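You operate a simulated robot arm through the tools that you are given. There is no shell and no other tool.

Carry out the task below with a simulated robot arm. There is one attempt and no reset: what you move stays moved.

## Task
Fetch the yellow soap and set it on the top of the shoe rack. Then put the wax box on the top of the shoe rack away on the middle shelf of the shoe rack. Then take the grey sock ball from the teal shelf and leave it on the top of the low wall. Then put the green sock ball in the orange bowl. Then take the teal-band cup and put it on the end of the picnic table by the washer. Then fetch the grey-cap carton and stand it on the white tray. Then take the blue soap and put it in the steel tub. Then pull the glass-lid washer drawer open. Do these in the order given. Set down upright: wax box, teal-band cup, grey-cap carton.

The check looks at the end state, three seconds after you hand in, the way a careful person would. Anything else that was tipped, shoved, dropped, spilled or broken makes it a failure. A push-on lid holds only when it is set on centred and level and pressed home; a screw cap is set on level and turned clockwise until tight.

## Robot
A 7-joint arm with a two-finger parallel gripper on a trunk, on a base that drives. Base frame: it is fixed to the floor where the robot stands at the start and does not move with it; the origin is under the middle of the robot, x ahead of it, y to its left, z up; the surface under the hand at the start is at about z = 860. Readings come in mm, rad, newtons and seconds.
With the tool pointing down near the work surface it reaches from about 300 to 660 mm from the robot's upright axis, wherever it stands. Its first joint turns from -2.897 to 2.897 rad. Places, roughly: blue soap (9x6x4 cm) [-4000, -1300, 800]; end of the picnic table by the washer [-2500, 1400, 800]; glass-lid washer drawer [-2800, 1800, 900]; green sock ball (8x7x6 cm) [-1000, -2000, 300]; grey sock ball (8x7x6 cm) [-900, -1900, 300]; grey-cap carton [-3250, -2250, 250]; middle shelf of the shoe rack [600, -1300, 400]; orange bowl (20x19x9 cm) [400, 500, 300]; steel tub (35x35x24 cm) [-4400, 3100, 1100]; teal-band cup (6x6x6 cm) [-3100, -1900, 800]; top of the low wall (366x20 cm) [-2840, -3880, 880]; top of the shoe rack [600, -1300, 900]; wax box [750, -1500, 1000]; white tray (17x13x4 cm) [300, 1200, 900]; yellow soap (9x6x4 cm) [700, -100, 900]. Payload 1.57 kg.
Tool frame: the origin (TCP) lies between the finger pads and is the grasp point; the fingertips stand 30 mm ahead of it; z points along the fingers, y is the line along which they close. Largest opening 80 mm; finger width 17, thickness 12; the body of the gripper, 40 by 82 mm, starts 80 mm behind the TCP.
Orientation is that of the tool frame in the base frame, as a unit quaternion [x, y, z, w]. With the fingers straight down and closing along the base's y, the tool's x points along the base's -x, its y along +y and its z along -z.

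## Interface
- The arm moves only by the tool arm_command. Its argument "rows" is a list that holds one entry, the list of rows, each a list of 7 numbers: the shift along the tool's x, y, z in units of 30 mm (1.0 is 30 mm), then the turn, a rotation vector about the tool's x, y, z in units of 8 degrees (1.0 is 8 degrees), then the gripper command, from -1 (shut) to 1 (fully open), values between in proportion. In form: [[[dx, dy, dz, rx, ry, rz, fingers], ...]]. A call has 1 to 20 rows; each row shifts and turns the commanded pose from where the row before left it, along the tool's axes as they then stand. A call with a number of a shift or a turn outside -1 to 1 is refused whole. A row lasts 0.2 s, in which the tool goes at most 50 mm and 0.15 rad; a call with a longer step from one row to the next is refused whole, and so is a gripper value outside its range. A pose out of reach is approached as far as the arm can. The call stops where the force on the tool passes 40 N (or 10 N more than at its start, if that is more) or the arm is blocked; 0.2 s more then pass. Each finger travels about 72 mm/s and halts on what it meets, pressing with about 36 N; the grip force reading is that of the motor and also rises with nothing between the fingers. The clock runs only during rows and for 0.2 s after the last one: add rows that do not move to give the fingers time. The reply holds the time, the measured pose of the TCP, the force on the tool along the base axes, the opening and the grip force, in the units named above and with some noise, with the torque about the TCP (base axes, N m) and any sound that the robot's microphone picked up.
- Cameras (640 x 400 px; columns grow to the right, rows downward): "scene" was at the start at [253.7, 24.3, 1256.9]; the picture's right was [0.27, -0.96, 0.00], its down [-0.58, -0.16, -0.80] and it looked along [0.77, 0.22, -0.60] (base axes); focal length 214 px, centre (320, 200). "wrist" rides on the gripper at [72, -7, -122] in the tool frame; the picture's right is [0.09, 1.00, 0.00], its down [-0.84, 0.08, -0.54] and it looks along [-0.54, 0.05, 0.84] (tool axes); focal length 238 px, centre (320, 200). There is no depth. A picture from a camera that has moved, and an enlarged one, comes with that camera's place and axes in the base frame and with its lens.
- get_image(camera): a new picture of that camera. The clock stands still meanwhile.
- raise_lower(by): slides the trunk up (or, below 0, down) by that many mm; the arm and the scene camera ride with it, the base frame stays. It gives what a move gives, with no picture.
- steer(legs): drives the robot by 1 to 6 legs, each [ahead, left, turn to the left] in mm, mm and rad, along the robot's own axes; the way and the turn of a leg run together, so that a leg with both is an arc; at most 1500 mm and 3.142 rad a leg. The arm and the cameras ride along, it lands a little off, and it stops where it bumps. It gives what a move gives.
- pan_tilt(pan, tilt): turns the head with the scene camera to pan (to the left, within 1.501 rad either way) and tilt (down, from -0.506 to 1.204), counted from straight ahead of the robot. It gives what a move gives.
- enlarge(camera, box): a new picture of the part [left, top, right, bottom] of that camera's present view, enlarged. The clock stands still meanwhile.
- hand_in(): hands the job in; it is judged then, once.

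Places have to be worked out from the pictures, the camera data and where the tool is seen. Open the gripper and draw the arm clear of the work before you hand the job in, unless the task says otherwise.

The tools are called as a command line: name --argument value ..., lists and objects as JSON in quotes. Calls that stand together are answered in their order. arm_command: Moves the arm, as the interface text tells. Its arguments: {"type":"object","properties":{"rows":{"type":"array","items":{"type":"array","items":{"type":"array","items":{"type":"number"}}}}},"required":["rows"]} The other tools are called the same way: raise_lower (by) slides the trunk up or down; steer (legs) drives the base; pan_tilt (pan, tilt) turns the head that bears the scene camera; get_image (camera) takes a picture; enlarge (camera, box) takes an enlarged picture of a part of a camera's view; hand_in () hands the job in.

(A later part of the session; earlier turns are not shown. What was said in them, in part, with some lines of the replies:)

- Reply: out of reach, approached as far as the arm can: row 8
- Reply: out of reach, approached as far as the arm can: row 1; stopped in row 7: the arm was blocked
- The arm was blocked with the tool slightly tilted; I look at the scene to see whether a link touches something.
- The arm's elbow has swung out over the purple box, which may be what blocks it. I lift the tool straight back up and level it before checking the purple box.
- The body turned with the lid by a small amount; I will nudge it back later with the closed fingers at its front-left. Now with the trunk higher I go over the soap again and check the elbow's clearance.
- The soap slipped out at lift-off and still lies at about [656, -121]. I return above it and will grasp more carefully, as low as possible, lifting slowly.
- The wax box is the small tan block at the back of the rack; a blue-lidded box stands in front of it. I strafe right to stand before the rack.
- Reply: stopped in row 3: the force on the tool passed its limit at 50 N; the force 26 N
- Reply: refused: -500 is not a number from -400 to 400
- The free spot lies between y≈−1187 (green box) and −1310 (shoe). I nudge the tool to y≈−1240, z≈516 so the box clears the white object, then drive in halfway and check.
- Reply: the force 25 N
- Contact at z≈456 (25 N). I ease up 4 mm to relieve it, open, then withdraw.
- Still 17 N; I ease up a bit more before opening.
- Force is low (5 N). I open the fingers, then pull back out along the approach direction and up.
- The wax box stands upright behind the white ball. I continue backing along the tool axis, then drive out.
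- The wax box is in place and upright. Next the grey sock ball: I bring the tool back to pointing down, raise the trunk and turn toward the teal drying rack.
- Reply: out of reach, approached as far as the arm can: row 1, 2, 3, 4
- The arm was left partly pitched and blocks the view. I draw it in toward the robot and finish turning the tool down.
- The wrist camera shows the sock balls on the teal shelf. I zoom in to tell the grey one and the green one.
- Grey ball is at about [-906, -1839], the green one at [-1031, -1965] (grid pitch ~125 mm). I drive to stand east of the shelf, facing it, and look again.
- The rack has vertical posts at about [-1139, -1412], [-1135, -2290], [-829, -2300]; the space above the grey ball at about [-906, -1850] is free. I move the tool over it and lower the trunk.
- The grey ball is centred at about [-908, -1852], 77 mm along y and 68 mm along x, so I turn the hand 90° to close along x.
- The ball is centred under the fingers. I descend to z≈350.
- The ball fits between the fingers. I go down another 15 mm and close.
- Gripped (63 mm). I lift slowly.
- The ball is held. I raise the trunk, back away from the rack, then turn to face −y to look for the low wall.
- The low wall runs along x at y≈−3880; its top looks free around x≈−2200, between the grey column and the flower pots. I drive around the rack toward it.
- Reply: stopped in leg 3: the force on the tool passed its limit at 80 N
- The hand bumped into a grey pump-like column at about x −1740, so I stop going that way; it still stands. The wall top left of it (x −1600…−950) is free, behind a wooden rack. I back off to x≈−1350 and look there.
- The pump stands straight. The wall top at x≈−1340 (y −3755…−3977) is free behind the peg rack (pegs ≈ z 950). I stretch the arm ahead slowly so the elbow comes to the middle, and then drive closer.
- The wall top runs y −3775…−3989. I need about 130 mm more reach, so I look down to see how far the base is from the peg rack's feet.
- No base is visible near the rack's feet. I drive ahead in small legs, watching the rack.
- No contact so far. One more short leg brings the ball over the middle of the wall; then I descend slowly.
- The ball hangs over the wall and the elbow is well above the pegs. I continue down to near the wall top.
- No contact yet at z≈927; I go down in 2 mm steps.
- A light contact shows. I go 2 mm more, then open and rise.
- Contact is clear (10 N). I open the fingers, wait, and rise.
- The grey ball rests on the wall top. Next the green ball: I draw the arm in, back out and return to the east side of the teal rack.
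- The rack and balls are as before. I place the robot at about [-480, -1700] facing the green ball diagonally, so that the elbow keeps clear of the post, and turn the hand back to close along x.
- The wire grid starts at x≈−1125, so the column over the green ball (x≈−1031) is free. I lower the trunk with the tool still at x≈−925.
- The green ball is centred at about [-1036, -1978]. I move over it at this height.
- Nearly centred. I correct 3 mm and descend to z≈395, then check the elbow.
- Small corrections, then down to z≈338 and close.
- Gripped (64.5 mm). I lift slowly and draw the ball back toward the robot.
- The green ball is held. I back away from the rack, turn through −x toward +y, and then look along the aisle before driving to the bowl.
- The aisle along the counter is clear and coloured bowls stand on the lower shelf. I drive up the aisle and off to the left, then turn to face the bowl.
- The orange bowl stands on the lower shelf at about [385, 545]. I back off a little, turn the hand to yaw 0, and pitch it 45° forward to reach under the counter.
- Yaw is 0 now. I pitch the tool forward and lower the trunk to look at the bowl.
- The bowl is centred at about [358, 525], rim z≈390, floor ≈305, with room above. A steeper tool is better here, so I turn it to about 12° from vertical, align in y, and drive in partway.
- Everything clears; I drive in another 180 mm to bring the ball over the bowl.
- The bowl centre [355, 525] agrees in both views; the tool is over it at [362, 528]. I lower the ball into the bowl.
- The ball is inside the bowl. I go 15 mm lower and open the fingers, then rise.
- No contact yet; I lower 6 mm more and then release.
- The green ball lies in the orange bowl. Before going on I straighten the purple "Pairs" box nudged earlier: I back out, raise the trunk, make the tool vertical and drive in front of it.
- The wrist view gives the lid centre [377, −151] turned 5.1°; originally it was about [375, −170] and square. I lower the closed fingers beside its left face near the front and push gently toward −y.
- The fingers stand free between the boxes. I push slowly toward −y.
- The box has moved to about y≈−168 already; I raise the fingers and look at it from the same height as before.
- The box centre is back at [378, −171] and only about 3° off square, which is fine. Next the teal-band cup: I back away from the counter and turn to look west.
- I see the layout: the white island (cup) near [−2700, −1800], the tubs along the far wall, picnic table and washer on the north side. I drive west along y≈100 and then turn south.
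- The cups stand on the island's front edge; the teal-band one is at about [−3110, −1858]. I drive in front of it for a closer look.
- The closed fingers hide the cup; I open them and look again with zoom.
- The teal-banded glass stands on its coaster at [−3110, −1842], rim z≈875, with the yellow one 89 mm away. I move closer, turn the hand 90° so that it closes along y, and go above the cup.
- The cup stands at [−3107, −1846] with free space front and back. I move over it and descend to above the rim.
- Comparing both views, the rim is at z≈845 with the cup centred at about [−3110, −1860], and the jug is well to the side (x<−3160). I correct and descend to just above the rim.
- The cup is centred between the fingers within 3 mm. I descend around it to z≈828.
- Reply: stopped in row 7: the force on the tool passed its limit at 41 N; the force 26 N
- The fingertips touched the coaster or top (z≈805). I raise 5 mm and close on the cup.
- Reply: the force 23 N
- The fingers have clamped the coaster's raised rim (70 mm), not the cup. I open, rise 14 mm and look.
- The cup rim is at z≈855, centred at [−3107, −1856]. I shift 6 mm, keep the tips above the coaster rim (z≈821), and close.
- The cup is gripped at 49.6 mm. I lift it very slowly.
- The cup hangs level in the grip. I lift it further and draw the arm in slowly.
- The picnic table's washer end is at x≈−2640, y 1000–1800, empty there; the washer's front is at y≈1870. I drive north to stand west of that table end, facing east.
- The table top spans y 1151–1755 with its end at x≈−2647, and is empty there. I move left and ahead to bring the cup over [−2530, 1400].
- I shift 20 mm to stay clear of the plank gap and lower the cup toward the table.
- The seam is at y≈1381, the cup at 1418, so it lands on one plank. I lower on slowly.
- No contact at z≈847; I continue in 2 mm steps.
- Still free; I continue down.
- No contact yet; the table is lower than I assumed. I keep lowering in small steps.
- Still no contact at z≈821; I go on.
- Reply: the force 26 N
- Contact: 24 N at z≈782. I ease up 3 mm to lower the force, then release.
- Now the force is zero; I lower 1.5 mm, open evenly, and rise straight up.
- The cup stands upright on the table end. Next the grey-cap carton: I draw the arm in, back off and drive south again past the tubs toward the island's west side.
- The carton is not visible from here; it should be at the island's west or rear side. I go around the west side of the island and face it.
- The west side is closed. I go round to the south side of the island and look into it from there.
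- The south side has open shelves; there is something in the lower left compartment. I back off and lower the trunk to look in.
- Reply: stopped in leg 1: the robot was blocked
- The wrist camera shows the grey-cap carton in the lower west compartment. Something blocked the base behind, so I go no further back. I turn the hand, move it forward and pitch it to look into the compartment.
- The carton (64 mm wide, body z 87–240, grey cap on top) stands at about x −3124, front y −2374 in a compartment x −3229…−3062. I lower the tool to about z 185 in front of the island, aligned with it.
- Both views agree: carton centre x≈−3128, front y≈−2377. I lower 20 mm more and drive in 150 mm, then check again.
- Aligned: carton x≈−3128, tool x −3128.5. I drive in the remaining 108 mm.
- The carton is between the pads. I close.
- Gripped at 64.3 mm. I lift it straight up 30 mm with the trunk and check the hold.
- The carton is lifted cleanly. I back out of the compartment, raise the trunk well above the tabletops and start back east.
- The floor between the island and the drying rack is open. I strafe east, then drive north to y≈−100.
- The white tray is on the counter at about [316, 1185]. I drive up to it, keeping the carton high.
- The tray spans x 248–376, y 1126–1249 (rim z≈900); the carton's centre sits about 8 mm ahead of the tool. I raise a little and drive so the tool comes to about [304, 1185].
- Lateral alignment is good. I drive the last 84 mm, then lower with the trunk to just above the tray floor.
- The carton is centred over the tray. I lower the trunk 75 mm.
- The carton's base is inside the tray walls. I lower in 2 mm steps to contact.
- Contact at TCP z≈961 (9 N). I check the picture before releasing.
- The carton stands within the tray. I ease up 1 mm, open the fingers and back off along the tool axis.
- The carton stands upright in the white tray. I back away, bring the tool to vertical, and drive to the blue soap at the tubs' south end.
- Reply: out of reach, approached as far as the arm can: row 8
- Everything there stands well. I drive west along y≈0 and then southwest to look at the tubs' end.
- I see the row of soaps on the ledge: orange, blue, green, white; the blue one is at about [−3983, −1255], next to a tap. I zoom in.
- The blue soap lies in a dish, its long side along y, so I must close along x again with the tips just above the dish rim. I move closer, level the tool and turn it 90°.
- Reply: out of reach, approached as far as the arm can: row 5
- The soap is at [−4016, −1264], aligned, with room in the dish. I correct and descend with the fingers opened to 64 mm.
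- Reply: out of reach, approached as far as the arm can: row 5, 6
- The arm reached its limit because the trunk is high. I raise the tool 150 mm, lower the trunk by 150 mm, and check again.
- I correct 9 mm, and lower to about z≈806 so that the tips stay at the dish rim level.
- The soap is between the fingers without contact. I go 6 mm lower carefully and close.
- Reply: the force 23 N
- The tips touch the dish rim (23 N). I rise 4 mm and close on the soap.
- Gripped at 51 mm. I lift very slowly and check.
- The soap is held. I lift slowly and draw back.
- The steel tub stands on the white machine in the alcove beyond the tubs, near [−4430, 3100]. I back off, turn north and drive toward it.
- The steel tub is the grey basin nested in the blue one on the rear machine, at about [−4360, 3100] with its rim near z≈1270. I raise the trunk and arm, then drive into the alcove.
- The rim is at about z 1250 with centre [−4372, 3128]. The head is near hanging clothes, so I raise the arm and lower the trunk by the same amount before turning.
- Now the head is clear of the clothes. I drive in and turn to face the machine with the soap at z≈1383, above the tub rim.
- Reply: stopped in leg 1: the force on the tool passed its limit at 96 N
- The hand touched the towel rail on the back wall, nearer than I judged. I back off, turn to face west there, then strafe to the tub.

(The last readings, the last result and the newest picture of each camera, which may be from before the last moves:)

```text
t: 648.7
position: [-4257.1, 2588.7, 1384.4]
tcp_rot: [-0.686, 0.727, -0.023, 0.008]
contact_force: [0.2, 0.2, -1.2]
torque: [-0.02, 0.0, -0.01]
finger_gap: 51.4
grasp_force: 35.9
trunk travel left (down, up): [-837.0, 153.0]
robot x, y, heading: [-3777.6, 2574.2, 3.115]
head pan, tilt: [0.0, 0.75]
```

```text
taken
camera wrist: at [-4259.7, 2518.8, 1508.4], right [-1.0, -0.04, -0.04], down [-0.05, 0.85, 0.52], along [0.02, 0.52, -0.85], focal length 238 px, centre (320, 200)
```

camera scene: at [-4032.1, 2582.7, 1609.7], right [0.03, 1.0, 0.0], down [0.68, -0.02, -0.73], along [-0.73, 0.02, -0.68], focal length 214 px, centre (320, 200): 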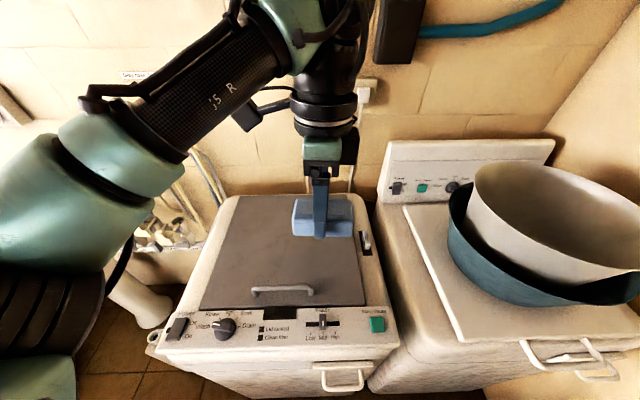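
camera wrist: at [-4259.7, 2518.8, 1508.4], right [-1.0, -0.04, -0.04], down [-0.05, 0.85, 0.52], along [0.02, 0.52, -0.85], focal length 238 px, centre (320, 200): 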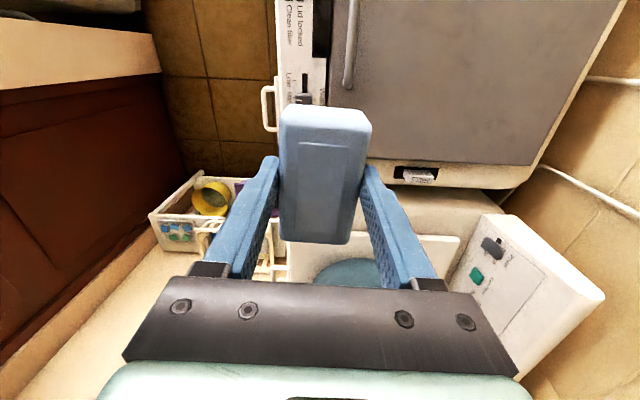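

The tub is to the right. I strafe north to line up with it.

steer --legs '[[0, -550, 0.027]]'

get_image --camera "scene"

get_image --camera "wrist"

```text
t: 651.9
position: [-4248.7, 3116.8, 1387.1]
tcp_rot: [-0.697, 0.717, -0.018, 0.011]
contact_force: [-0.5, 0.2, -2.4]
torque: [0.01, -0.03, -0.03]
finger_gap: 51.5
grasp_force: 36.7
trunk travel left (down, up): [-837.0, 153.0]
robot x, y, heading: [-3769.3, 3129.0, 3.144]
head pan, tilt: [0.0, 0.75]
stopped in leg 1: the robot was blocked; the commanded pose is now the measured one
```

```text
taken
camera scene: at [-4023.9, 3115.0, 1609.7], right [0.0, 1.0, 0.01], down [0.68, 0.01, -0.73], along [-0.73, 0.01, -0.68], focal length 214 px, centre (320, 200)
```

scene: 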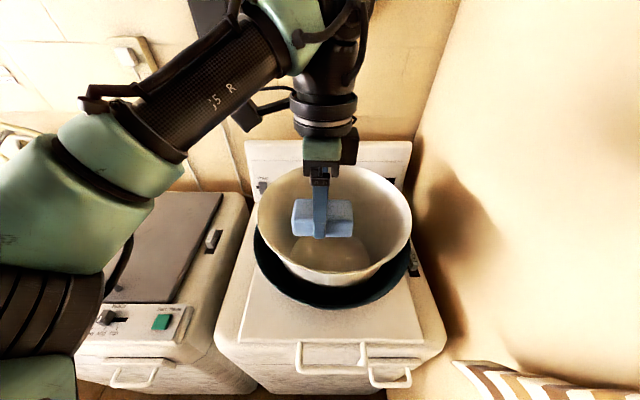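

```text
taken
camera wrist: at [-4249.8, 3045.8, 1507.6], right [-1.0, -0.06, -0.04], down [-0.07, 0.84, 0.53], along [0.0, 0.53, -0.85], focal length 238 px, centre (320, 200)
```

wrist: 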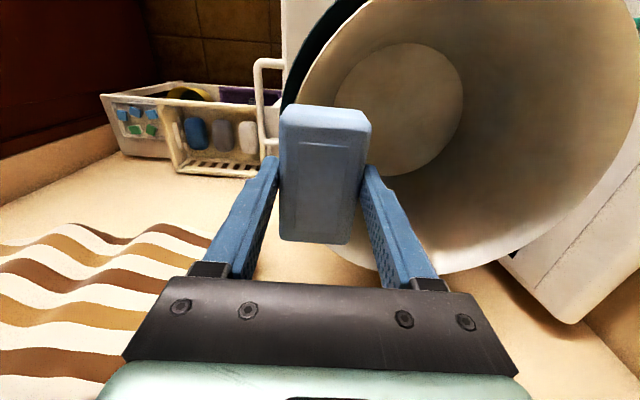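

The base touched the small white stand, so I step back from it 25 mm, drive a little ahead, and use the arm for the rest: the tub's centre is about [−4370, 3148].

steer --legs '[[0, 25, 0], [60, 0, 0]]'

arm_command --rows '[[[-0.2, 0.3, 0, 0, 0, 0, -1], [-0.3, 0.4, 0, 0, 0, 0, -1], [-0.3, 0.4, 0, 0, 0, 0, -1], [-0.3, 0.4, 0, 0, 0, 0, -1], [-0.3, 0.4, 0, 0, 0, 0, -1], [-0.2, 0.2, 0, 0, 0, 0, -1], [0, 0, 0, 0, 0, 0, -1]]]'

get_image --camera "scene"

get_image --camera "wrist"

```text
t: 653.3
position: [-4307.7, 3106.2, 1386.7]
tcp_rot: [-0.696, 0.718, -0.021, 0.008]
contact_force: [0.4, 0.0, -1.6]
torque: [-0.01, -0.07, 0.02]
finger_gap: 51.1
grasp_force: 36.1
trunk travel left (down, up): [-837.0, 153.0]
robot x, y, heading: [-3831.6, 3106.8, 3.141]
head pan, tilt: [0.0, 0.75]
```

```text
t: 654.9
position: [-4369.6, 3157.3, 1381.5]
tcp_rot: [-0.696, 0.718, -0.022, 0.008]
contact_force: [-0.2, -0.3, -2.5]
torque: [-0.01, 0.0, 0.0]
finger_gap: 51.4
grasp_force: 36.0
trunk travel left (down, up): [-837.0, 153.0]
robot x, y, heading: [-3828.9, 3107.1, 3.145]
head pan, tilt: [0.0, 0.75]
```

```text
taken
camera scene: at [-4083.2, 3106.3, 1609.7], right [0.0, 1.0, 0.0], down [0.68, 0.0, -0.73], along [-0.73, 0.0, -0.68], focal length 214 px, centre (320, 200)
```

scene: 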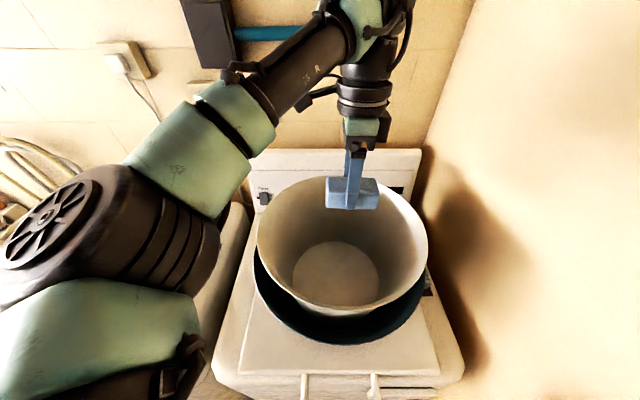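

```text
taken
camera wrist: at [-4370.9, 3087.1, 1504.8], right [-1.0, -0.06, -0.04], down [-0.07, 0.85, 0.52], along [0.0, 0.52, -0.85], focal length 238 px, centre (320, 200)
```

wrist: 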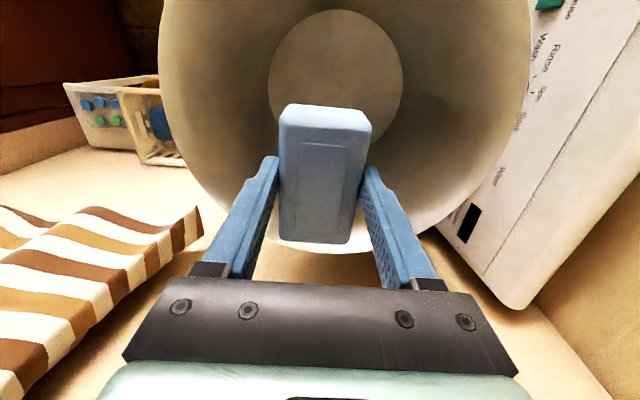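

The hand is over the tub, whose centre I judge at about [−4382, 3150]. I shift a little and descend into it slowly, watching the forearm.

arm_command --rows '[[[0.2, 0.2, 0.2, 0, 0, 0, -1], [0.2, 0.2, 0.4, 0, 0, 0, -1], [0, 0, 0.5, 0, 0, 0, -1], [0, 0, 0.5, 0, 0, 0, -1], [0, 0, 0.5, 0, 0, 0, -1], [0, 0, 0.5, 0, 0, 0, -1], [0, 0, 0.5, 0, 0, 0, -1], [0, 0, 0.5, 0, 0, 0, -1], [0, 0, 0.5, 0, 0, 0, -1], [0, 0, 0.5, 0, 0, 0, -1], [0, 0, 0, 0, 0, 0, -1]]]'

get_image --camera "scene"

get_image --camera "wrist"

```text
t: 657.3
position: [-4375.4, 3142.0, 1244.3]
tcp_rot: [-0.696, 0.718, -0.022, 0.007]
contact_force: [0.2, -0.1, -2.3]
torque: [0.01, 0.01, 0.0]
finger_gap: 51.6
grasp_force: 35.9
trunk travel left (down, up): [-837.0, 153.0]
robot x, y, heading: [-3825.9, 3107.7, 3.141]
head pan, tilt: [0.0, 0.75]
```

```text
taken
camera scene: at [-4083.0, 3106.4, 1609.7], right [0.0, 1.0, 0.0], down [0.68, 0.0, -0.73], along [-0.73, 0.0, -0.68], focal length 214 px, centre (320, 200)
```

scene: 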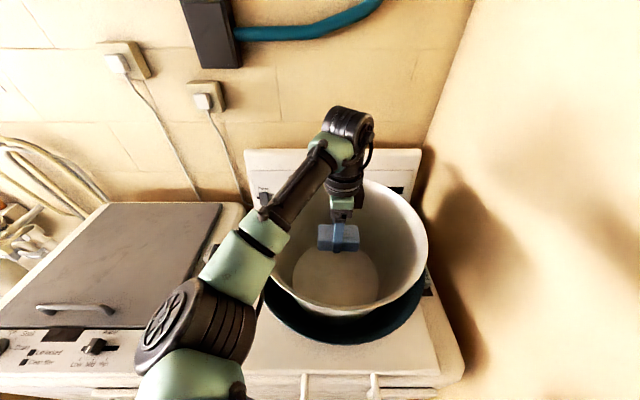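

```text
taken
camera wrist: at [-4377.3, 3072.3, 1366.2], right [-1.0, -0.06, -0.04], down [-0.07, 0.85, 0.52], along [0.0, 0.52, -0.85], focal length 238 px, centre (320, 200)
```

wrist: 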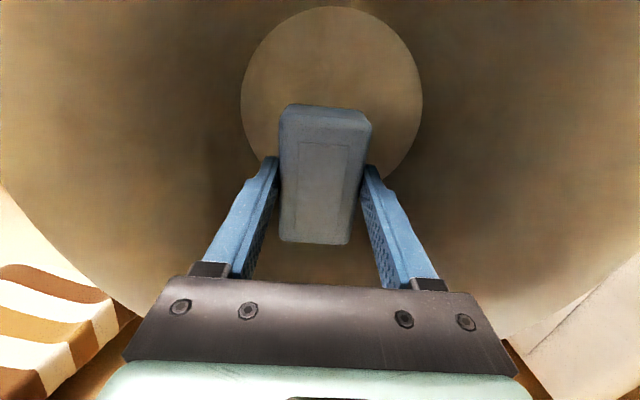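

The forearm crosses the tub rim with only about 30 mm to spare, so I cannot go deep. I raise the trunk 60 mm to lift the elbow and lower the hand again to about z≈1205.

raise_lower --by 70

arm_command --rows '[[[0.1, 0.1, 0.3, 0, 0, 0, -1], [0.1, 0.1, 0.5, 0, 0, 0, -1], [0, 0, 0.5, 0, 0, 0, -1], [0, 0, 0.5, 0, 0, 0, -1], [0, 0, 0.5, 0, 0, 0, -1], [0, 0, 0.5, 0, 0, 0, -1], [0, 0, 0.3, 0, 0, 0, -1], [0, 0, 0, 0, 0, 0, -1]]]'

get_image --camera "scene"

get_image --camera "wrist"

```text
t: 658.4
position: [-4375.1, 3140.9, 1314.6]
tcp_rot: [-0.696, 0.717, -0.022, 0.008]
contact_force: [-0.7, -0.3, -1.7]
torque: [-0.02, 0.0, -0.01]
finger_gap: 51.3
grasp_force: 36.3
trunk travel left (down, up): [-907.0, 83.0]
robot x, y, heading: [-3831.2, 3104.7, 3.138]
head pan, tilt: [0.0, 0.75]
```

```text
t: 660.2
position: [-4378.1, 3134.7, 1220.5]
tcp_rot: [-0.696, 0.718, -0.022, 0.009]
contact_force: [0.1, 0.4, -2.5]
torque: [0.02, 0.0, -0.02]
finger_gap: 51.3
grasp_force: 36.1
trunk travel left (down, up): [-907.0, 83.0]
robot x, y, heading: [-3827.6, 3102.3, 3.144]
head pan, tilt: [0.0, 0.75]
```

```text
taken
camera scene: at [-4083.1, 3106.5, 1679.7], right [0.0, 1.0, 0.0], down [0.68, 0.0, -0.73], along [-0.73, 0.0, -0.68], focal length 214 px, centre (320, 200)
```

scene: 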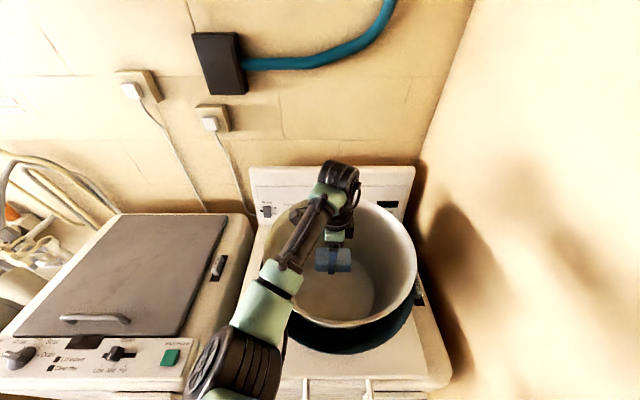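

```text
taken
camera wrist: at [-4378.6, 3064.4, 1343.6], right [-1.0, -0.06, -0.04], down [-0.07, 0.85, 0.52], along [0.0, 0.52, -0.85], focal length 238 px, centre (320, 200)
```

wrist: 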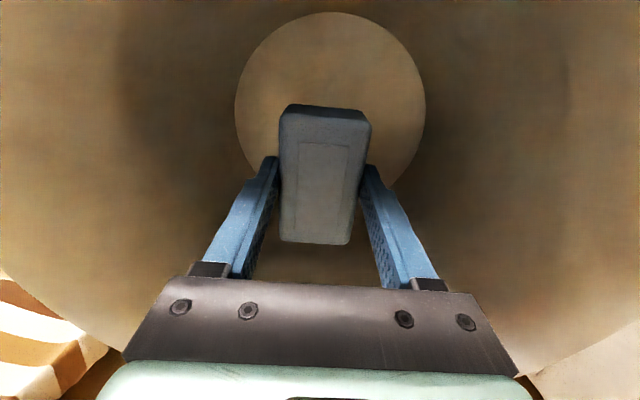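

I zoom in to check the gap between forearm and rim.

enlarge --camera "scene" --box '[200, 150, 440, 370]'

```text
1.82 times, centred on (320, 260) of scene
camera zoom: at [-4083.1, 3106.5, 1679.7], right [0.0, 1.0, 0.0], down [0.68, 0.0, -0.73], along [-0.73, 0.0, -0.68], focal length 390 px, centre (320, 91)
```

zoom: 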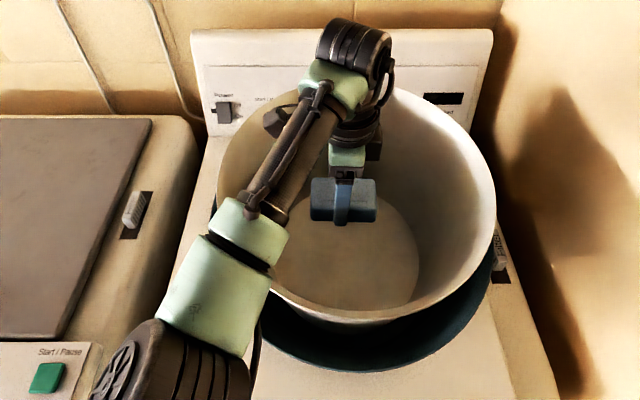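

The hand is well inside the tub opening and over its floor. I open the fingers here to let the soap drop the last short distance, then rise.

arm_command --rows '[[[0, 0, 0, 0, 0, 0, 0.6], [0, 0, 0, 0, 0, 0, 0.8], [0, 0, 0, 0, 0, 0, 0.8], [0, 0, 0, 0, 0, 0, 0.8], [0, 0, -0.3, 0, 0, 0, 0.8], [0, 0, -0.6, 0, 0, 0, 0.8], [0, 0, -0.8, 0, 0, 0, 0.8], [0, 0, -0.8, 0, 0, 0, 0.8], [0, 0, -0.8, 0, 0, 0, 0.8], [0, 0, -0.8, 0, 0, 0, 0.8], [0, 0, -0.8, 0, 0, 0, 0.8], [0, 0, 0, 0, 0, 0, 0.8]]]'

get_image --camera "scene"

get_image --camera "wrist"

```text
t: 662.8
position: [-4385.3, 3137.7, 1368.4]
tcp_rot: [-0.697, 0.717, -0.022, 0.008]
contact_force: [0.2, -0.3, 0.2]
torque: [-0.01, -0.01, 0.01]
finger_gap: 71.8
grasp_force: 0.0
trunk travel left (down, up): [-907.0, 83.0]
robot x, y, heading: [-3830.0, 3108.0, 3.14]
head pan, tilt: [0.0, 0.75]
```

```text
taken
camera scene: at [-4083.1, 3106.4, 1679.7], right [0.0, 1.0, 0.0], down [0.68, 0.0, -0.73], along [-0.73, 0.0, -0.68], focal length 214 px, centre (320, 200)
```

scene: 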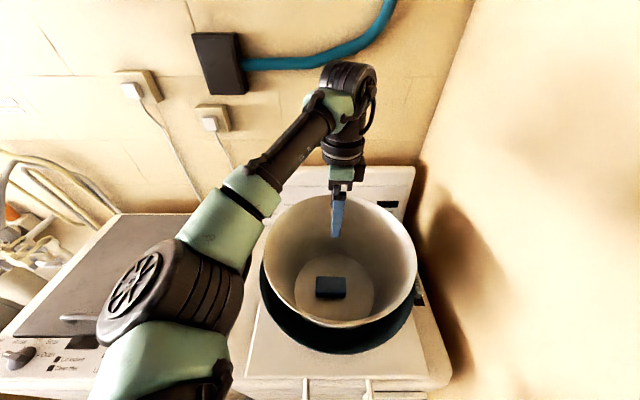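

```text
taken
camera wrist: at [-4387.1, 3068.0, 1491.5], right [-1.0, -0.06, -0.04], down [-0.07, 0.85, 0.52], along [0.0, 0.52, -0.85], focal length 238 px, centre (320, 200)
```

wrist: 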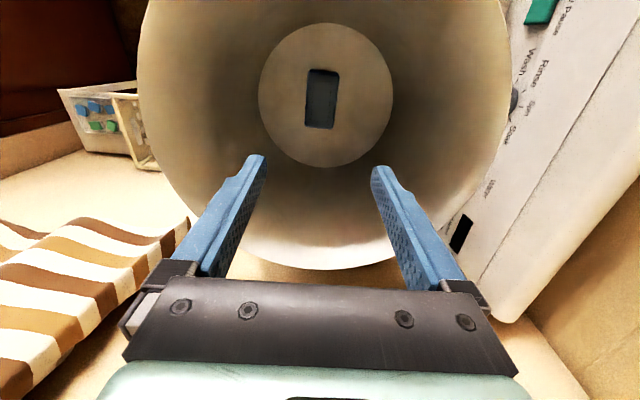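

The soap lies on the tub's floor and the tub has not moved. Now the washer drawer: I leave the alcove and drive around to stand in front of the glass-lid washer.

steer --legs '[[-180, 0, 0], [0, 1000, 0], [0, 950, 0], [0, 0, -1.571]]'

raise_lower --by -250

pan_tilt --pan -0.6 --tilt 0.4

get_image --camera "scene"

```text
t: 677.4
position: [-3613.5, 1723.1, 1369.2]
tcp_rot: [0.012, 1.0, -0.021, -0.01]
contact_force: [0.0, -0.1, -1.1]
torque: [-0.02, -0.03, 0.0]
finger_gap: 71.8
grasp_force: 0.0
trunk travel left (down, up): [-907.0, 83.0]
robot x, y, heading: [-3643.5, 1161.4, 1.574]
head pan, tilt: [0.0, 0.75]
```

```text
t: 680.0
position: [-3613.8, 1721.8, 1118.2]
tcp_rot: [0.014, 1.0, -0.02, -0.01]
contact_force: [0.5, 0.1, -0.3]
torque: [-0.02, -0.03, 0.0]
finger_gap: 71.9
grasp_force: 0.0
trunk travel left (down, up): [-657.0, 333.0]
robot x, y, heading: [-3645.0, 1165.3, 1.581]
head pan, tilt: [0.0, 0.75]
```

```text
t: 681.0
position: [-3613.5, 1721.4, 1117.5]
tcp_rot: [0.013, 1.0, -0.021, -0.01]
contact_force: [-0.2, -0.6, 0.2]
torque: [0.0, 0.03, -0.01]
finger_gap: 71.9
grasp_force: 0.0
trunk travel left (down, up): [-657.0, 333.0]
robot x, y, heading: [-3639.3, 1166.9, 1.575]
head pan, tilt: [-0.6, 0.4]
```

```text
taken
camera scene: at [-3592.6, 1413.2, 1460.8], right [0.83, -0.56, 0.0], down [-0.22, -0.32, -0.92], along [0.52, 0.76, -0.39], focal length 214 px, centre (320, 200)
```

scene: 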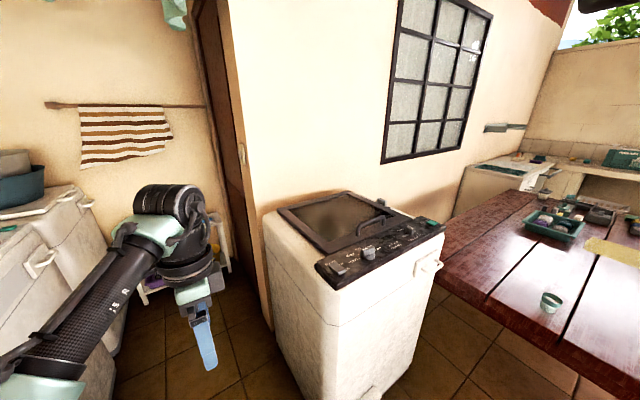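

The washer's drawer handle shows at its front's upper right; the cup also still stands on the table. I zoom in on the drawer.

enlarge --camera "scene" --box '[300, 190, 480, 330]'

```text
2.86 times, centred on (390, 260) of scene
camera zoom: at [-3592.6, 1413.2, 1460.8], right [0.83, -0.56, 0.0], down [-0.22, -0.32, -0.92], along [0.52, 0.76, -0.39], focal length 613 px, centre (120, 29)
```

zoom: 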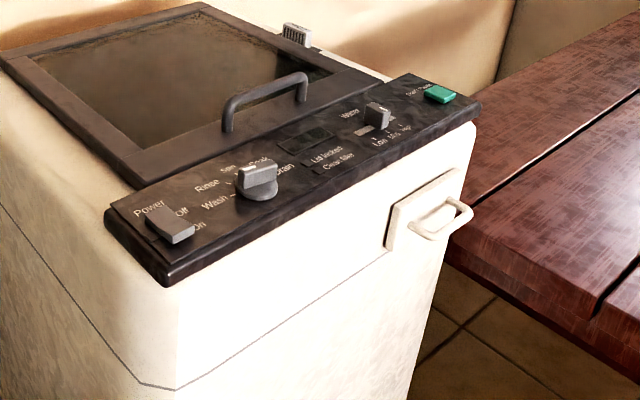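

The handle is a horizontal bar near [−2800, 1745, 865] on the upper right of the front. I strafe east to stand before it, keeping clear of the table, and look closer.

steer --legs '[[-60, -670, 0]]'

pan_tilt --pan -0.3 --tilt 0.6

get_image --camera "scene"

get_image --camera "wrist"

```text
t: 684.7
position: [-2947.9, 1663.9, 1117.5]
tcp_rot: [0.012, 1.0, -0.021, -0.01]
contact_force: [0.1, -0.3, -0.8]
torque: [0.01, -0.04, 0.06]
finger_gap: 72.0
grasp_force: 0.0
trunk travel left (down, up): [-657.0, 333.0]
robot x, y, heading: [-2974.3, 1107.1, 1.58]
head pan, tilt: [-0.6, 0.4]
```

```text
t: 685.5
position: [-2948.8, 1663.8, 1119.7]
tcp_rot: [0.012, 1.0, -0.021, -0.01]
contact_force: [0.1, -0.5, 1.1]
torque: [-0.01, 0.03, 0.03]
finger_gap: 71.8
grasp_force: 0.1
trunk travel left (down, up): [-657.0, 333.0]
robot x, y, heading: [-2979.2, 1108.1, 1.574]
head pan, tilt: [-0.3, 0.6]
```

```text
taken
camera scene: at [-2952.1, 1363.3, 1442.6], right [0.96, -0.29, 0.0], down [-0.16, -0.54, -0.83], along [0.24, 0.79, -0.56], focal length 214 px, centre (320, 200)
```

scene: 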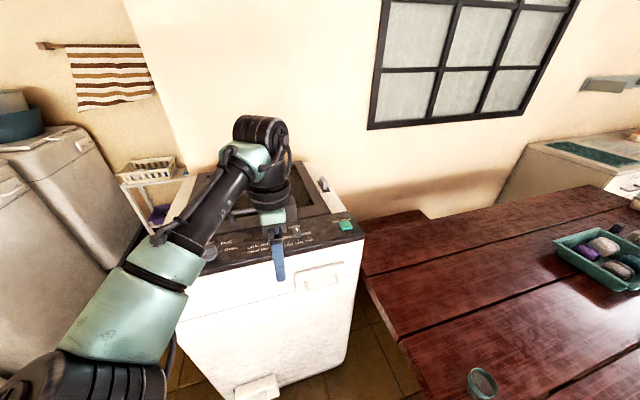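

```text
taken
camera wrist: at [-3018.3, 1663.8, 1241.3], right [-0.07, 1.0, -0.04], down [0.85, 0.08, 0.52], along [0.52, 0.0, -0.85], focal length 238 px, centre (320, 200)
```

wrist: 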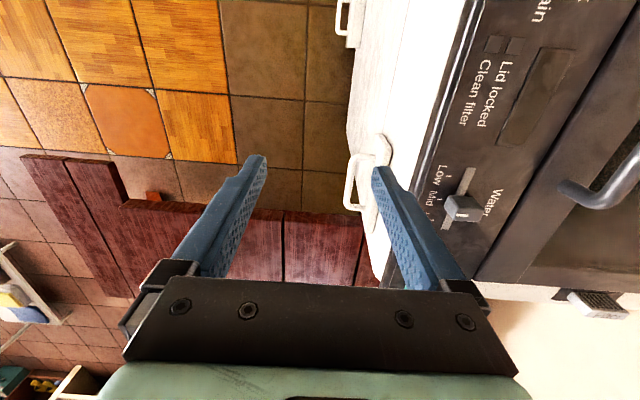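

I zoom into both views for the handle's exact place and gap.

enlarge --camera "scene" --box '[260, 220, 400, 330]'

enlarge --camera "wrist" --box '[280, 100, 440, 240]'

```text
3.64 times, centred on (330, 275) of scene
camera zoom: at [-2952.1, 1363.3, 1442.6], right [0.96, -0.29, 0.0], down [-0.16, -0.54, -0.83], along [0.24, 0.79, -0.56], focal length 780 px, centre (284, -73)
```

zoom: 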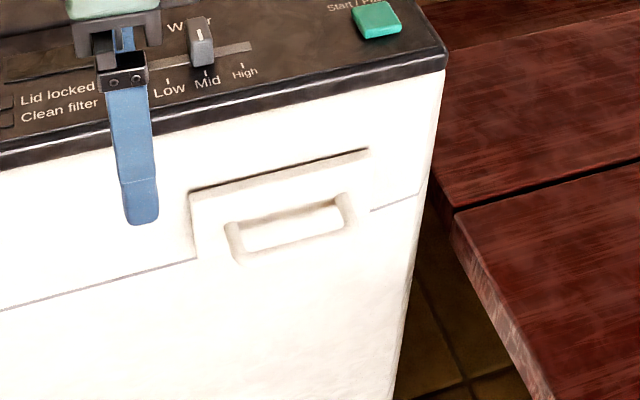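

```text
2.86 times, centred on (360, 170) of wrist
camera zoom: at [-3018.3, 1663.8, 1241.3], right [-0.07, 1.0, -0.04], down [0.85, 0.08, 0.52], along [0.52, 0.0, -0.85], focal length 681 px, centre (206, 286)
```

zoom: 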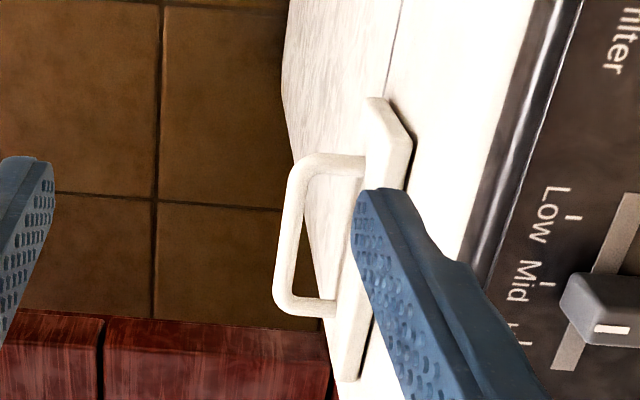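

The handle bar runs from x −2884 to −2790 at y≈1711, z≈889, about 33 mm in front of the panel. I drive 40 mm ahead, level the tool, set the opening to 38 mm and move above the bar.

steer --legs '[[40, 0, 0]]'

arm_command --rows '[[[0, 0, 0, -0.3, -0.143, -0.172, 0], [-0.6, 0, 0.3, 0, 0, 0, -0.05], [-0.6, 0, 0.4, 0, 0, 0, -0.05], [-0.6, 0, 0.4, 0, 0, 0, -0.05], [-0.6, 0, 0.4, 0, 0, 0, -0.05], [-0.6, 0, 0.4, 0, 0, 0, -0.05], [-0.6, 0, 0.4, 0, 0, 0, -0.05], [0, 0, 0.4, 0, 0, 0, -0.05], [0, 0, 0.4, 0, 0, 0, -0.05], [0, 0, 0, 0, 0, 0, -0.05]]]'

get_image --camera "wrist"

enlarge --camera "scene" --box '[240, 200, 400, 330]'

```text
t: 686.4
position: [-2948.7, 1705.5, 1118.5]
tcp_rot: [0.011, 1.0, -0.022, -0.01]
contact_force: [-1.0, 0.0, -0.2]
torque: [-0.02, 0.0, -0.01]
finger_gap: 72.0
grasp_force: 0.0
trunk travel left (down, up): [-657.0, 333.0]
robot x, y, heading: [-2973.6, 1146.7, 1.576]
head pan, tilt: [-0.3, 0.6]
```

```text
t: 688.6
position: [-2841.4, 1704.8, 1024.8]
tcp_rot: [-0.001, 1.0, 0.001, 0.0]
contact_force: [-0.8, -0.3, -0.4]
torque: [-0.02, 0.01, 0.02]
finger_gap: 38.2
grasp_force: 0.1
trunk travel left (down, up): [-657.0, 333.0]
robot x, y, heading: [-2975.2, 1147.6, 1.579]
head pan, tilt: [-0.3, 0.6]
```

```text
taken
camera wrist: at [-2914.0, 1697.5, 1146.5], right [-0.09, 1.0, 0.0], down [0.84, 0.08, 0.54], along [0.54, 0.05, -0.84], focal length 238 px, centre (320, 200)
```

wrist: 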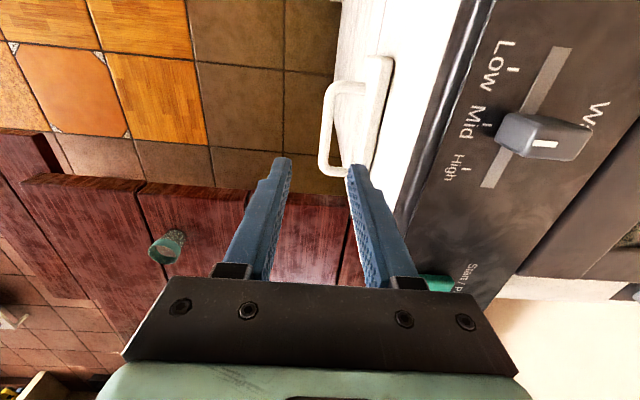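

```text
3.08 times, centred on (320, 265) of scene
camera zoom: at [-2952.8, 1402.6, 1442.6], right [0.96, -0.29, 0.0], down [-0.16, -0.54, -0.83], along [0.24, 0.79, -0.56], focal length 660 px, centre (320, 0)
```

zoom: 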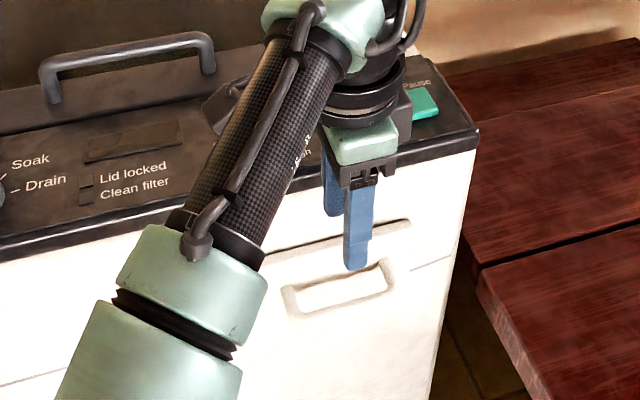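

The bar is at y≈1711 under the hand; I shift 3 mm and lower so the fingers straddle it.

arm_command --rows '[[[0, 0.1, 0.4, 0, 0, 0, -0.05], [0, 0, 0.5, 0, 0, 0, -0.05], [0, 0, 0.5, 0, 0, 0, -0.05], [0, 0, 0.5, 0, 0, 0, -0.05], [0, 0, 0.5, 0, 0, 0, -0.05], [0, 0, 0.4, 0, 0, 0, -0.05], [0, 0, 0, 0, 0, 0, -0.05]]]'

get_image --camera "wrist"

enlarge --camera "scene" --box '[240, 200, 400, 330]'

```text
t: 690.2
position: [-2840.6, 1705.3, 940.3]
tcp_rot: [-0.001, 1.0, 0.0, 0.0]
contact_force: [-1.0, 0.2, 0.4]
torque: [0.02, -0.02, -0.01]
finger_gap: 38.0
grasp_force: 0.1
trunk travel left (down, up): [-657.0, 333.0]
robot x, y, heading: [-2974.9, 1145.2, 1.577]
head pan, tilt: [-0.3, 0.6]
```

```text
taken
camera wrist: at [-2913.4, 1697.8, 1061.2], right [-0.09, 1.0, 0.0], down [0.84, 0.08, 0.54], along [0.54, 0.05, -0.84], focal length 238 px, centre (320, 200)
```

wrist: 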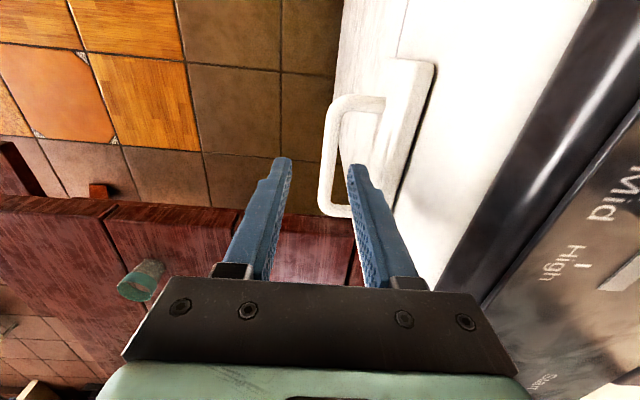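

```text
3.08 times, centred on (320, 265) of scene
camera zoom: at [-2952.7, 1402.6, 1442.6], right [0.96, -0.29, 0.0], down [-0.16, -0.54, -0.83], along [0.24, 0.79, -0.56], focal length 660 px, centre (320, 0)
```

zoom: 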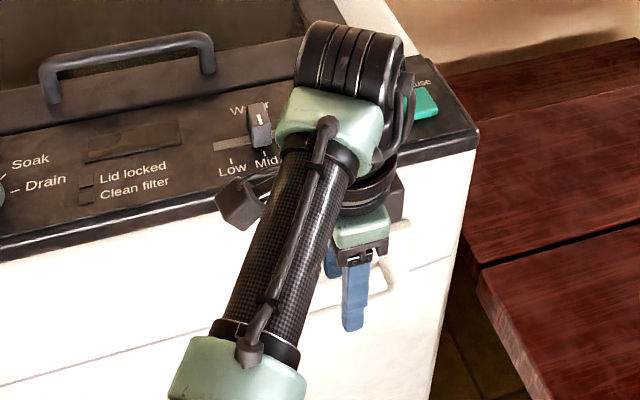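

The rear finger is lined up with the gap behind the bar. I go down the last 36 mm and close.

arm_command --rows '[[[0, 0.05, 0.4, 0, 0, 0, -0.05], [0, 0, 0.4, 0, 0, 0, -0.05], [0, 0, 0.4, 0, 0, 0, -0.05], [0, 0, 0, 0, 0, 0, -0.05]]]'

get_image --camera "wrist"

```text
t: 691.2
position: [-2841.3, 1708.5, 906.6]
tcp_rot: [-0.001, 1.0, 0.0, 0.0]
contact_force: [-0.1, 0.2, -0.4]
torque: [0.0, 0.02, 0.0]
finger_gap: 37.9
grasp_force: 0.0
trunk travel left (down, up): [-657.0, 333.0]
robot x, y, heading: [-2975.6, 1148.4, 1.58]
head pan, tilt: [-0.3, 0.6]
```

```text
taken
camera wrist: at [-2914.1, 1701.0, 1027.3], right [-0.09, 1.0, 0.0], down [0.84, 0.08, 0.54], along [0.54, 0.05, -0.84], focal length 238 px, centre (320, 200)
```

wrist: 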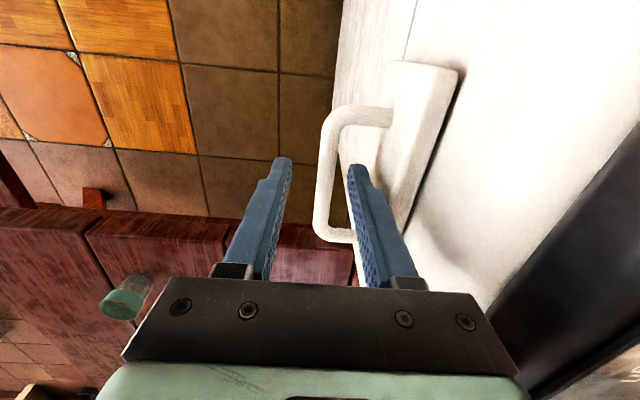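

The bar is between the fingers. I close on it.

arm_command --rows '[[[0, 0, 0.2, 0, 0, 0, -0.05], [0, 0, 0, 0, 0, 0, -1], [0, 0, 0, 0, 0, 0, -1], [0, 0, 0, 0, 0, 0, -1], [0, 0, 0, 0, 0, 0, -1]]]'

get_image --camera "wrist"

```text
t: 692.4
position: [-2842.1, 1710.0, 899.4]
tcp_rot: [-0.001, 1.0, 0.0, 0.0]
contact_force: [1.2, 1.4, -1.5]
torque: [0.05, -0.18, 0.3]
finger_gap: 11.8
grasp_force: 29.3
trunk travel left (down, up): [-657.0, 333.0]
robot x, y, heading: [-2978.1, 1143.9, 1.573]
head pan, tilt: [-0.3, 0.6]
```

```text
taken
camera wrist: at [-2913.9, 1701.5, 1020.7], right [-0.09, 1.0, 0.0], down [0.84, 0.08, 0.54], along [0.54, 0.05, -0.84], focal length 238 px, centre (320, 200)
```

wrist: 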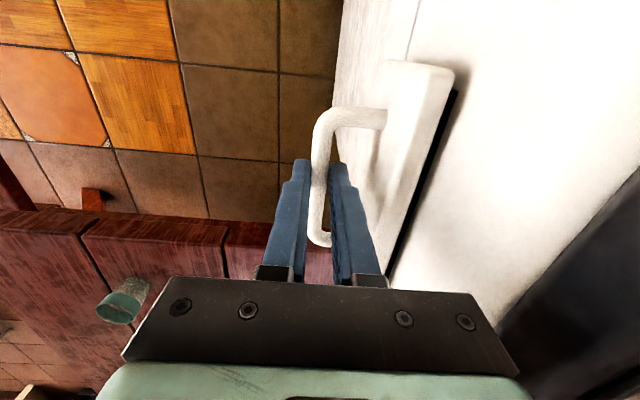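

The bar is gripped (11.8 mm) and the drawer has just begun to move. I pull it straight out toward −y.

arm_command --rows '[[[0, -0.2, 0, 0, 0, 0, -1], [0, -0.3, 0, 0, 0, 0, -1], [0, -0.4, 0, 0, 0, 0, -1], [0, -0.4, 0, 0, 0, 0, -1], [0, -0.4, 0, 0, 0, 0, -1], [0, -0.4, 0, 0, 0, 0, -1], [0, -0.4, 0, 0, 0, 0, -1], [0, -0.4, 0, 0, 0, 0, -1], [0, 0, 0, 0, 0, 0, -1]]]'

get_image --camera "wrist"

enlarge --camera "scene" --box '[220, 200, 420, 360]'

```text
t: 694.4
position: [-2842.1, 1623.9, 900.2]
tcp_rot: [-0.001, 1.0, -0.002, 0.0]
contact_force: [-6.2, -0.7, -5.4]
torque: [-0.04, 0.72, 0.26]
finger_gap: 11.6
grasp_force: 28.7
trunk travel left (down, up): [-657.0, 333.0]
robot x, y, heading: [-2972.6, 1149.1, 1.576]
head pan, tilt: [-0.3, 0.6]
```

```text
taken
camera wrist: at [-2913.7, 1616.6, 1020.9], right [-0.09, 1.0, 0.0], down [0.84, 0.08, 0.54], along [0.54, 0.05, -0.84], focal length 238 px, centre (320, 200)
```

wrist: 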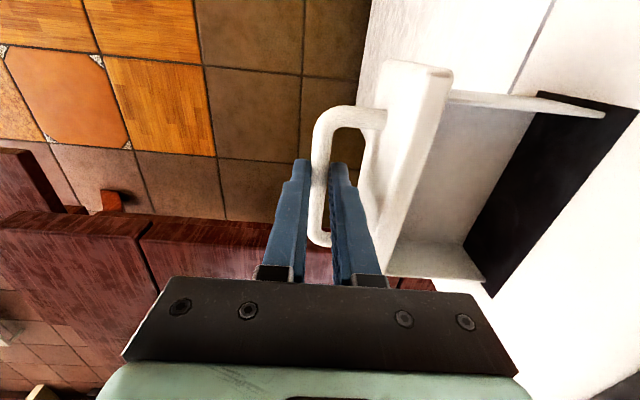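

```text
2.50 times, centred on (320, 280) of scene
camera zoom: at [-2953.0, 1403.2, 1442.4], right [0.96, -0.29, 0.0], down [-0.16, -0.54, -0.82], along [0.24, 0.79, -0.57], focal length 536 px, centre (320, 0)
```

zoom: 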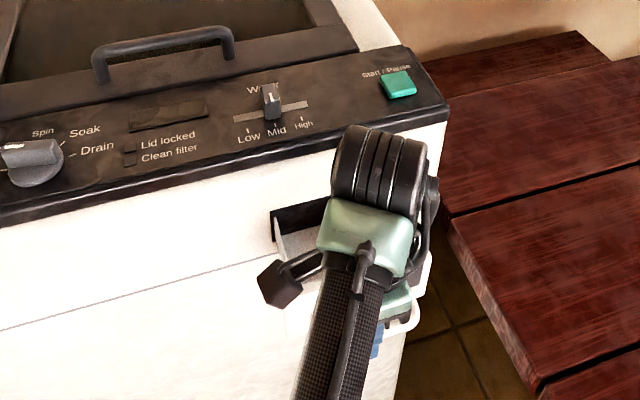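

The drawer slides out (about 86 mm so far) with low force. I pull further, watching for the end stop.

arm_command --rows '[[[0, -0.25, 0, 0, 0, 0, -1], [0, -0.3, 0, 0, 0, 0, -1], [0, -0.3, 0, 0, 0, 0, -1], [0, -0.3, 0, 0, 0, 0, -1], [0, -0.2, 0, 0, 0, 0, -1], [0, 0, 0, 0, 0, 0, -1]]]'

get_image --camera "wrist"

```text
t: 695.1
position: [-2841.7, 1611.8, 902.4]
tcp_rot: [-0.007, 1.0, 0.015, 0.003]
contact_force: [4.1, 20.9, -19.8]
torque: [0.44, -0.12, 0.2]
finger_gap: 11.8
grasp_force: 29.4
trunk travel left (down, up): [-657.0, 333.0]
robot x, y, heading: [-2972.6, 1150.7, 1.58]
head pan, tilt: [-0.3, 0.6]
stopped in row 3: the force on the tool passed its limit at 45 N (the readings are from after the stop); the commanded pose is now the measured one
```

```text
taken
camera wrist: at [-2914.9, 1600.0, 1022.2], right [-0.1, 0.99, 0.03], down [0.83, 0.07, 0.55], along [0.54, 0.08, -0.84], focal length 238 px, centre (320, 200)
```

wrist: 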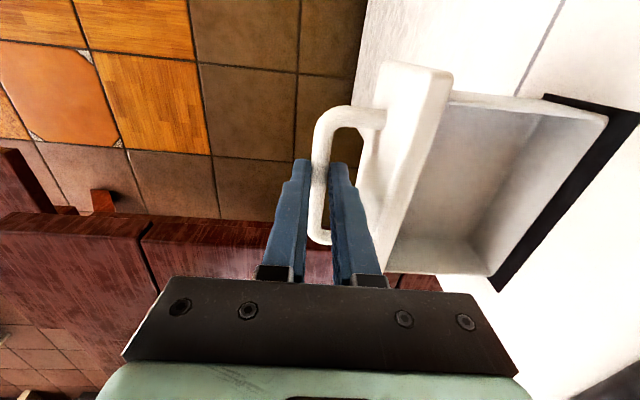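

The drawer has reached its end stop (about 100 mm out, its whole box visible). I release the bar and lift the fingers straight out of the handle.

arm_command --rows '[[[0, 0.03, 0, 0, 0, 0, -1], [0, 0, 0, 0, 0, 0, -0.3], [0, 0, 0, 0, 0, 0, -0.15], [0, 0, 0, 0, 0, 0, -0.15], [0, 0, -0.3, 0, 0, 0, -0.15], [0, 0, -0.4, 0, 0, 0, -0.15], [0, 0, -0.5, 0, 0, 0, -0.15], [0, 0, -0.6, 0, 0, 0, -0.15], [0, 0, -0.7, 0, 0, 0, -0.15], [0, 0, -0.8, 0, 0, 0, -0.15], [0, 0, -0.8, 0, 0, 0, -0.15], [0, 0, -0.8, 0, 0, 0, -0.15], [0, 0, 0, 0, 0, 0, -0.15]]]'

get_image --camera "wrist"

get_image --camera "scene"

```text
t: 698.0
position: [-2842.8, 1606.5, 1049.2]
tcp_rot: [-0.003, 1.0, 0.011, 0.002]
contact_force: [-0.3, 0.1, -0.6]
torque: [-0.01, -0.01, -0.02]
finger_gap: 34.2
grasp_force: 0.0
trunk travel left (down, up): [-657.0, 333.0]
robot x, y, heading: [-2977.3, 1147.9, 1.575]
head pan, tilt: [-0.3, 0.6]
```

```text
taken
camera wrist: at [-2916.3, 1595.8, 1169.1], right [-0.1, 0.99, 0.02], down [0.83, 0.07, 0.55], along [0.54, 0.07, -0.84], focal length 238 px, centre (320, 200)
```

wrist: 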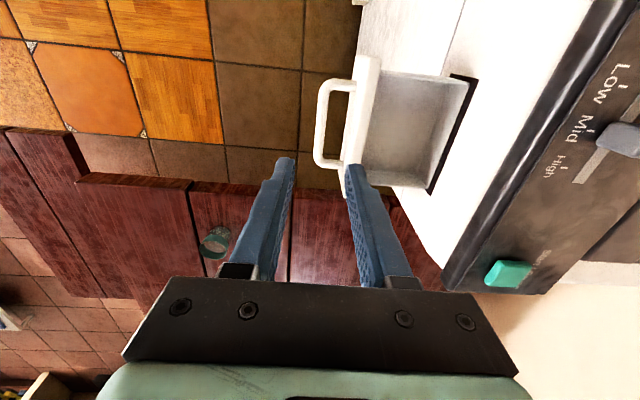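

```text
taken
camera scene: at [-2952.5, 1403.3, 1442.6], right [0.96, -0.29, 0.0], down [-0.16, -0.54, -0.83], along [0.24, 0.79, -0.56], focal length 214 px, centre (320, 200)
```

scene: 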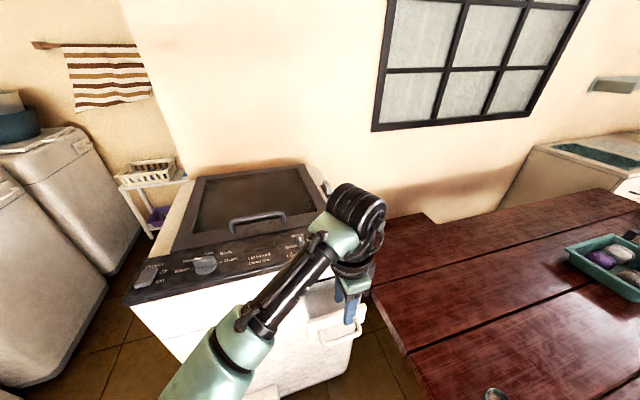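

The drawer stands open. I back away, and then take a look at the south side to check what the base touched there earlier.

steer --legs '[[-500, 0, 0], [0, 0, 3.1], [1100, 500, 0], [1200, 200, 0]]'

arm_command --rows '[[[0, 0, -0.5, 0, 0, 0, 1], [0, 0, -0.5, 0, 0, 0, 1], [0, 0, 0, 0, 0, 0, 1]]]'

pan_tilt --pan -0.2 --tilt 0.35

get_image --camera "scene"

```text
t: 719.4
position: [-2464.2, -2063.3, 1048.9]
tcp_rot: [1.0, -0.013, -0.003, 0.012]
contact_force: [0.2, 0.3, -0.5]
torque: [0.03, 0.01, 0.01]
finger_gap: 33.9
grasp_force: 0.1
trunk travel left (down, up): [-657.0, 333.0]
robot x, y, heading: [-2317.9, -1610.1, -1.601]
head pan, tilt: [-0.3, 0.6]
```

```text
t: 720.1
position: [-2463.9, -2061.6, 1078.3]
tcp_rot: [1.0, -0.013, -0.002, 0.011]
contact_force: [0.5, 0.0, 0.4]
torque: [0.0, -0.03, 0.0]
finger_gap: 80.2
grasp_force: 0.0
trunk travel left (down, up): [-657.0, 333.0]
robot x, y, heading: [-2316.1, -1611.1, -1.599]
head pan, tilt: [-0.3, 0.6]
```

```text
t: 720.9
position: [-2463.3, -2062.6, 1078.2]
tcp_rot: [1.0, -0.012, -0.003, 0.011]
contact_force: [0.0, 0.2, -1.4]
torque: [0.01, 0.01, -0.02]
finger_gap: 80.0
grasp_force: 0.0
trunk travel left (down, up): [-657.0, 333.0]
robot x, y, heading: [-2314.5, -1610.3, -1.598]
head pan, tilt: [-0.201, 0.351]
```

```text
taken
camera scene: at [-2341.8, -1869.2, 1465.3], right [-0.97, 0.23, 0.0], down [0.08, 0.34, -0.94], along [-0.21, -0.91, -0.34], focal length 214 px, centre (320, 200)
```

scene: 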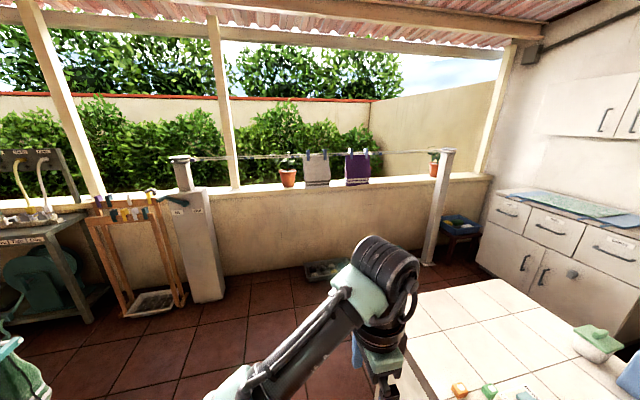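

All still stands there. I zoom in on the wall top near the peg rack to confirm the grey ball, and on the floor trays.

enlarge --camera "scene" --box '[60, 140, 260, 320]'

enlarge --camera "scene" --box '[240, 200, 500, 330]'

```text
2.22 times, centred on (160, 230) of scene
camera zoom: at [-2341.8, -1869.2, 1465.3], right [-0.97, 0.23, 0.0], down [0.08, 0.34, -0.94], along [-0.21, -0.91, -0.34], focal length 477 px, centre (676, 133)
```

zoom: 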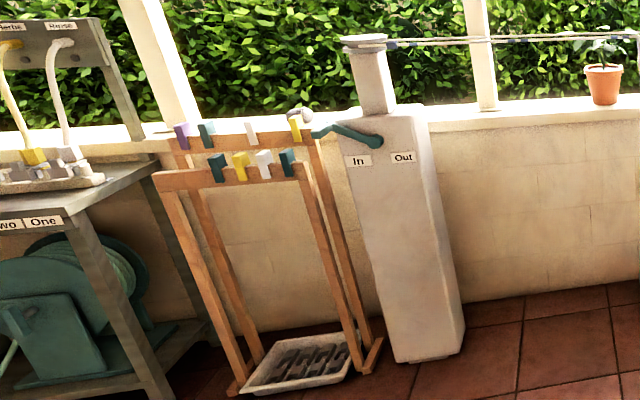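

```text
2.46 times, centred on (370, 265) of scene
camera zoom: at [-2341.8, -1869.2, 1465.3], right [-0.97, 0.23, 0.0], down [0.08, 0.34, -0.94], along [-0.21, -0.91, -0.34], focal length 528 px, centre (197, 40)
```

zoom: 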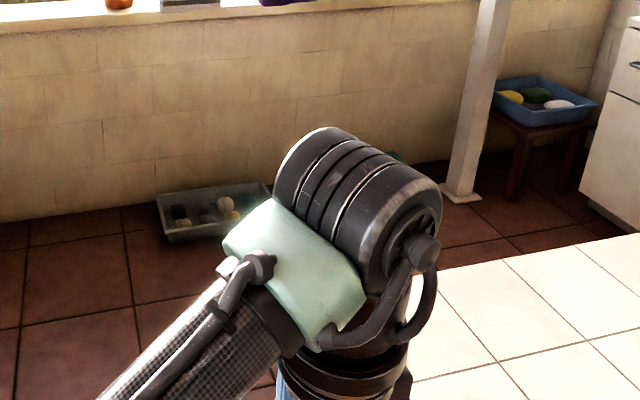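

The grey ball rests on the wall top and nothing is tipped. All eight steps are done, the gripper is open and the arm is clear, so I hand in.

hand_in

```text
The job is handed in.
```

I finished all eight steps in order and handed the job in. The result of the check has not come back.

| Step | Result |
|---|---|
| Yellow soap | On the top of the shoe rack. It slipped from the first grip and was picked up again. |
| Wax box | Upright on the middle shelf of the shoe rack. |
| Grey sock ball | On the top of the low wall, behind the peg rack. |
| Green sock ball | In the orange bowl. |
| Teal-band cup | Upright on the end of the picnic table by the washer. |
| Grey-cap carton | Upright in the white tray. |
| Blue soap | In the steel tub. The arm could not reach deep enough, so I let it fall the last 15 cm or so. It lies on the tub floor. |
| Glass-lid washer drawer | Pulled out about 10 cm, to its end stop. |

The robot touched several other things along the way, and these could count against the job:

- **Purple "Pairs" box on the counter:** my elbow pushed it about 2 cm and turned it about 5°. I pushed it back to within a few mm, and it is still about 3° off square.
- **Grey pump by the low wall:** the hand bumped it with a force of about 80 N. It still stands straight.
- **Towel rail in the alcove:** the hand hit it with a force of about 96 N. The striped towel still hangs there.
- **Small white stand in the alcove:** the base was blocked next to it and probably touched it. It still stands.
- **South of the island:** the base was blocked by something I could not see. Nothing visible there was tipped or moved.
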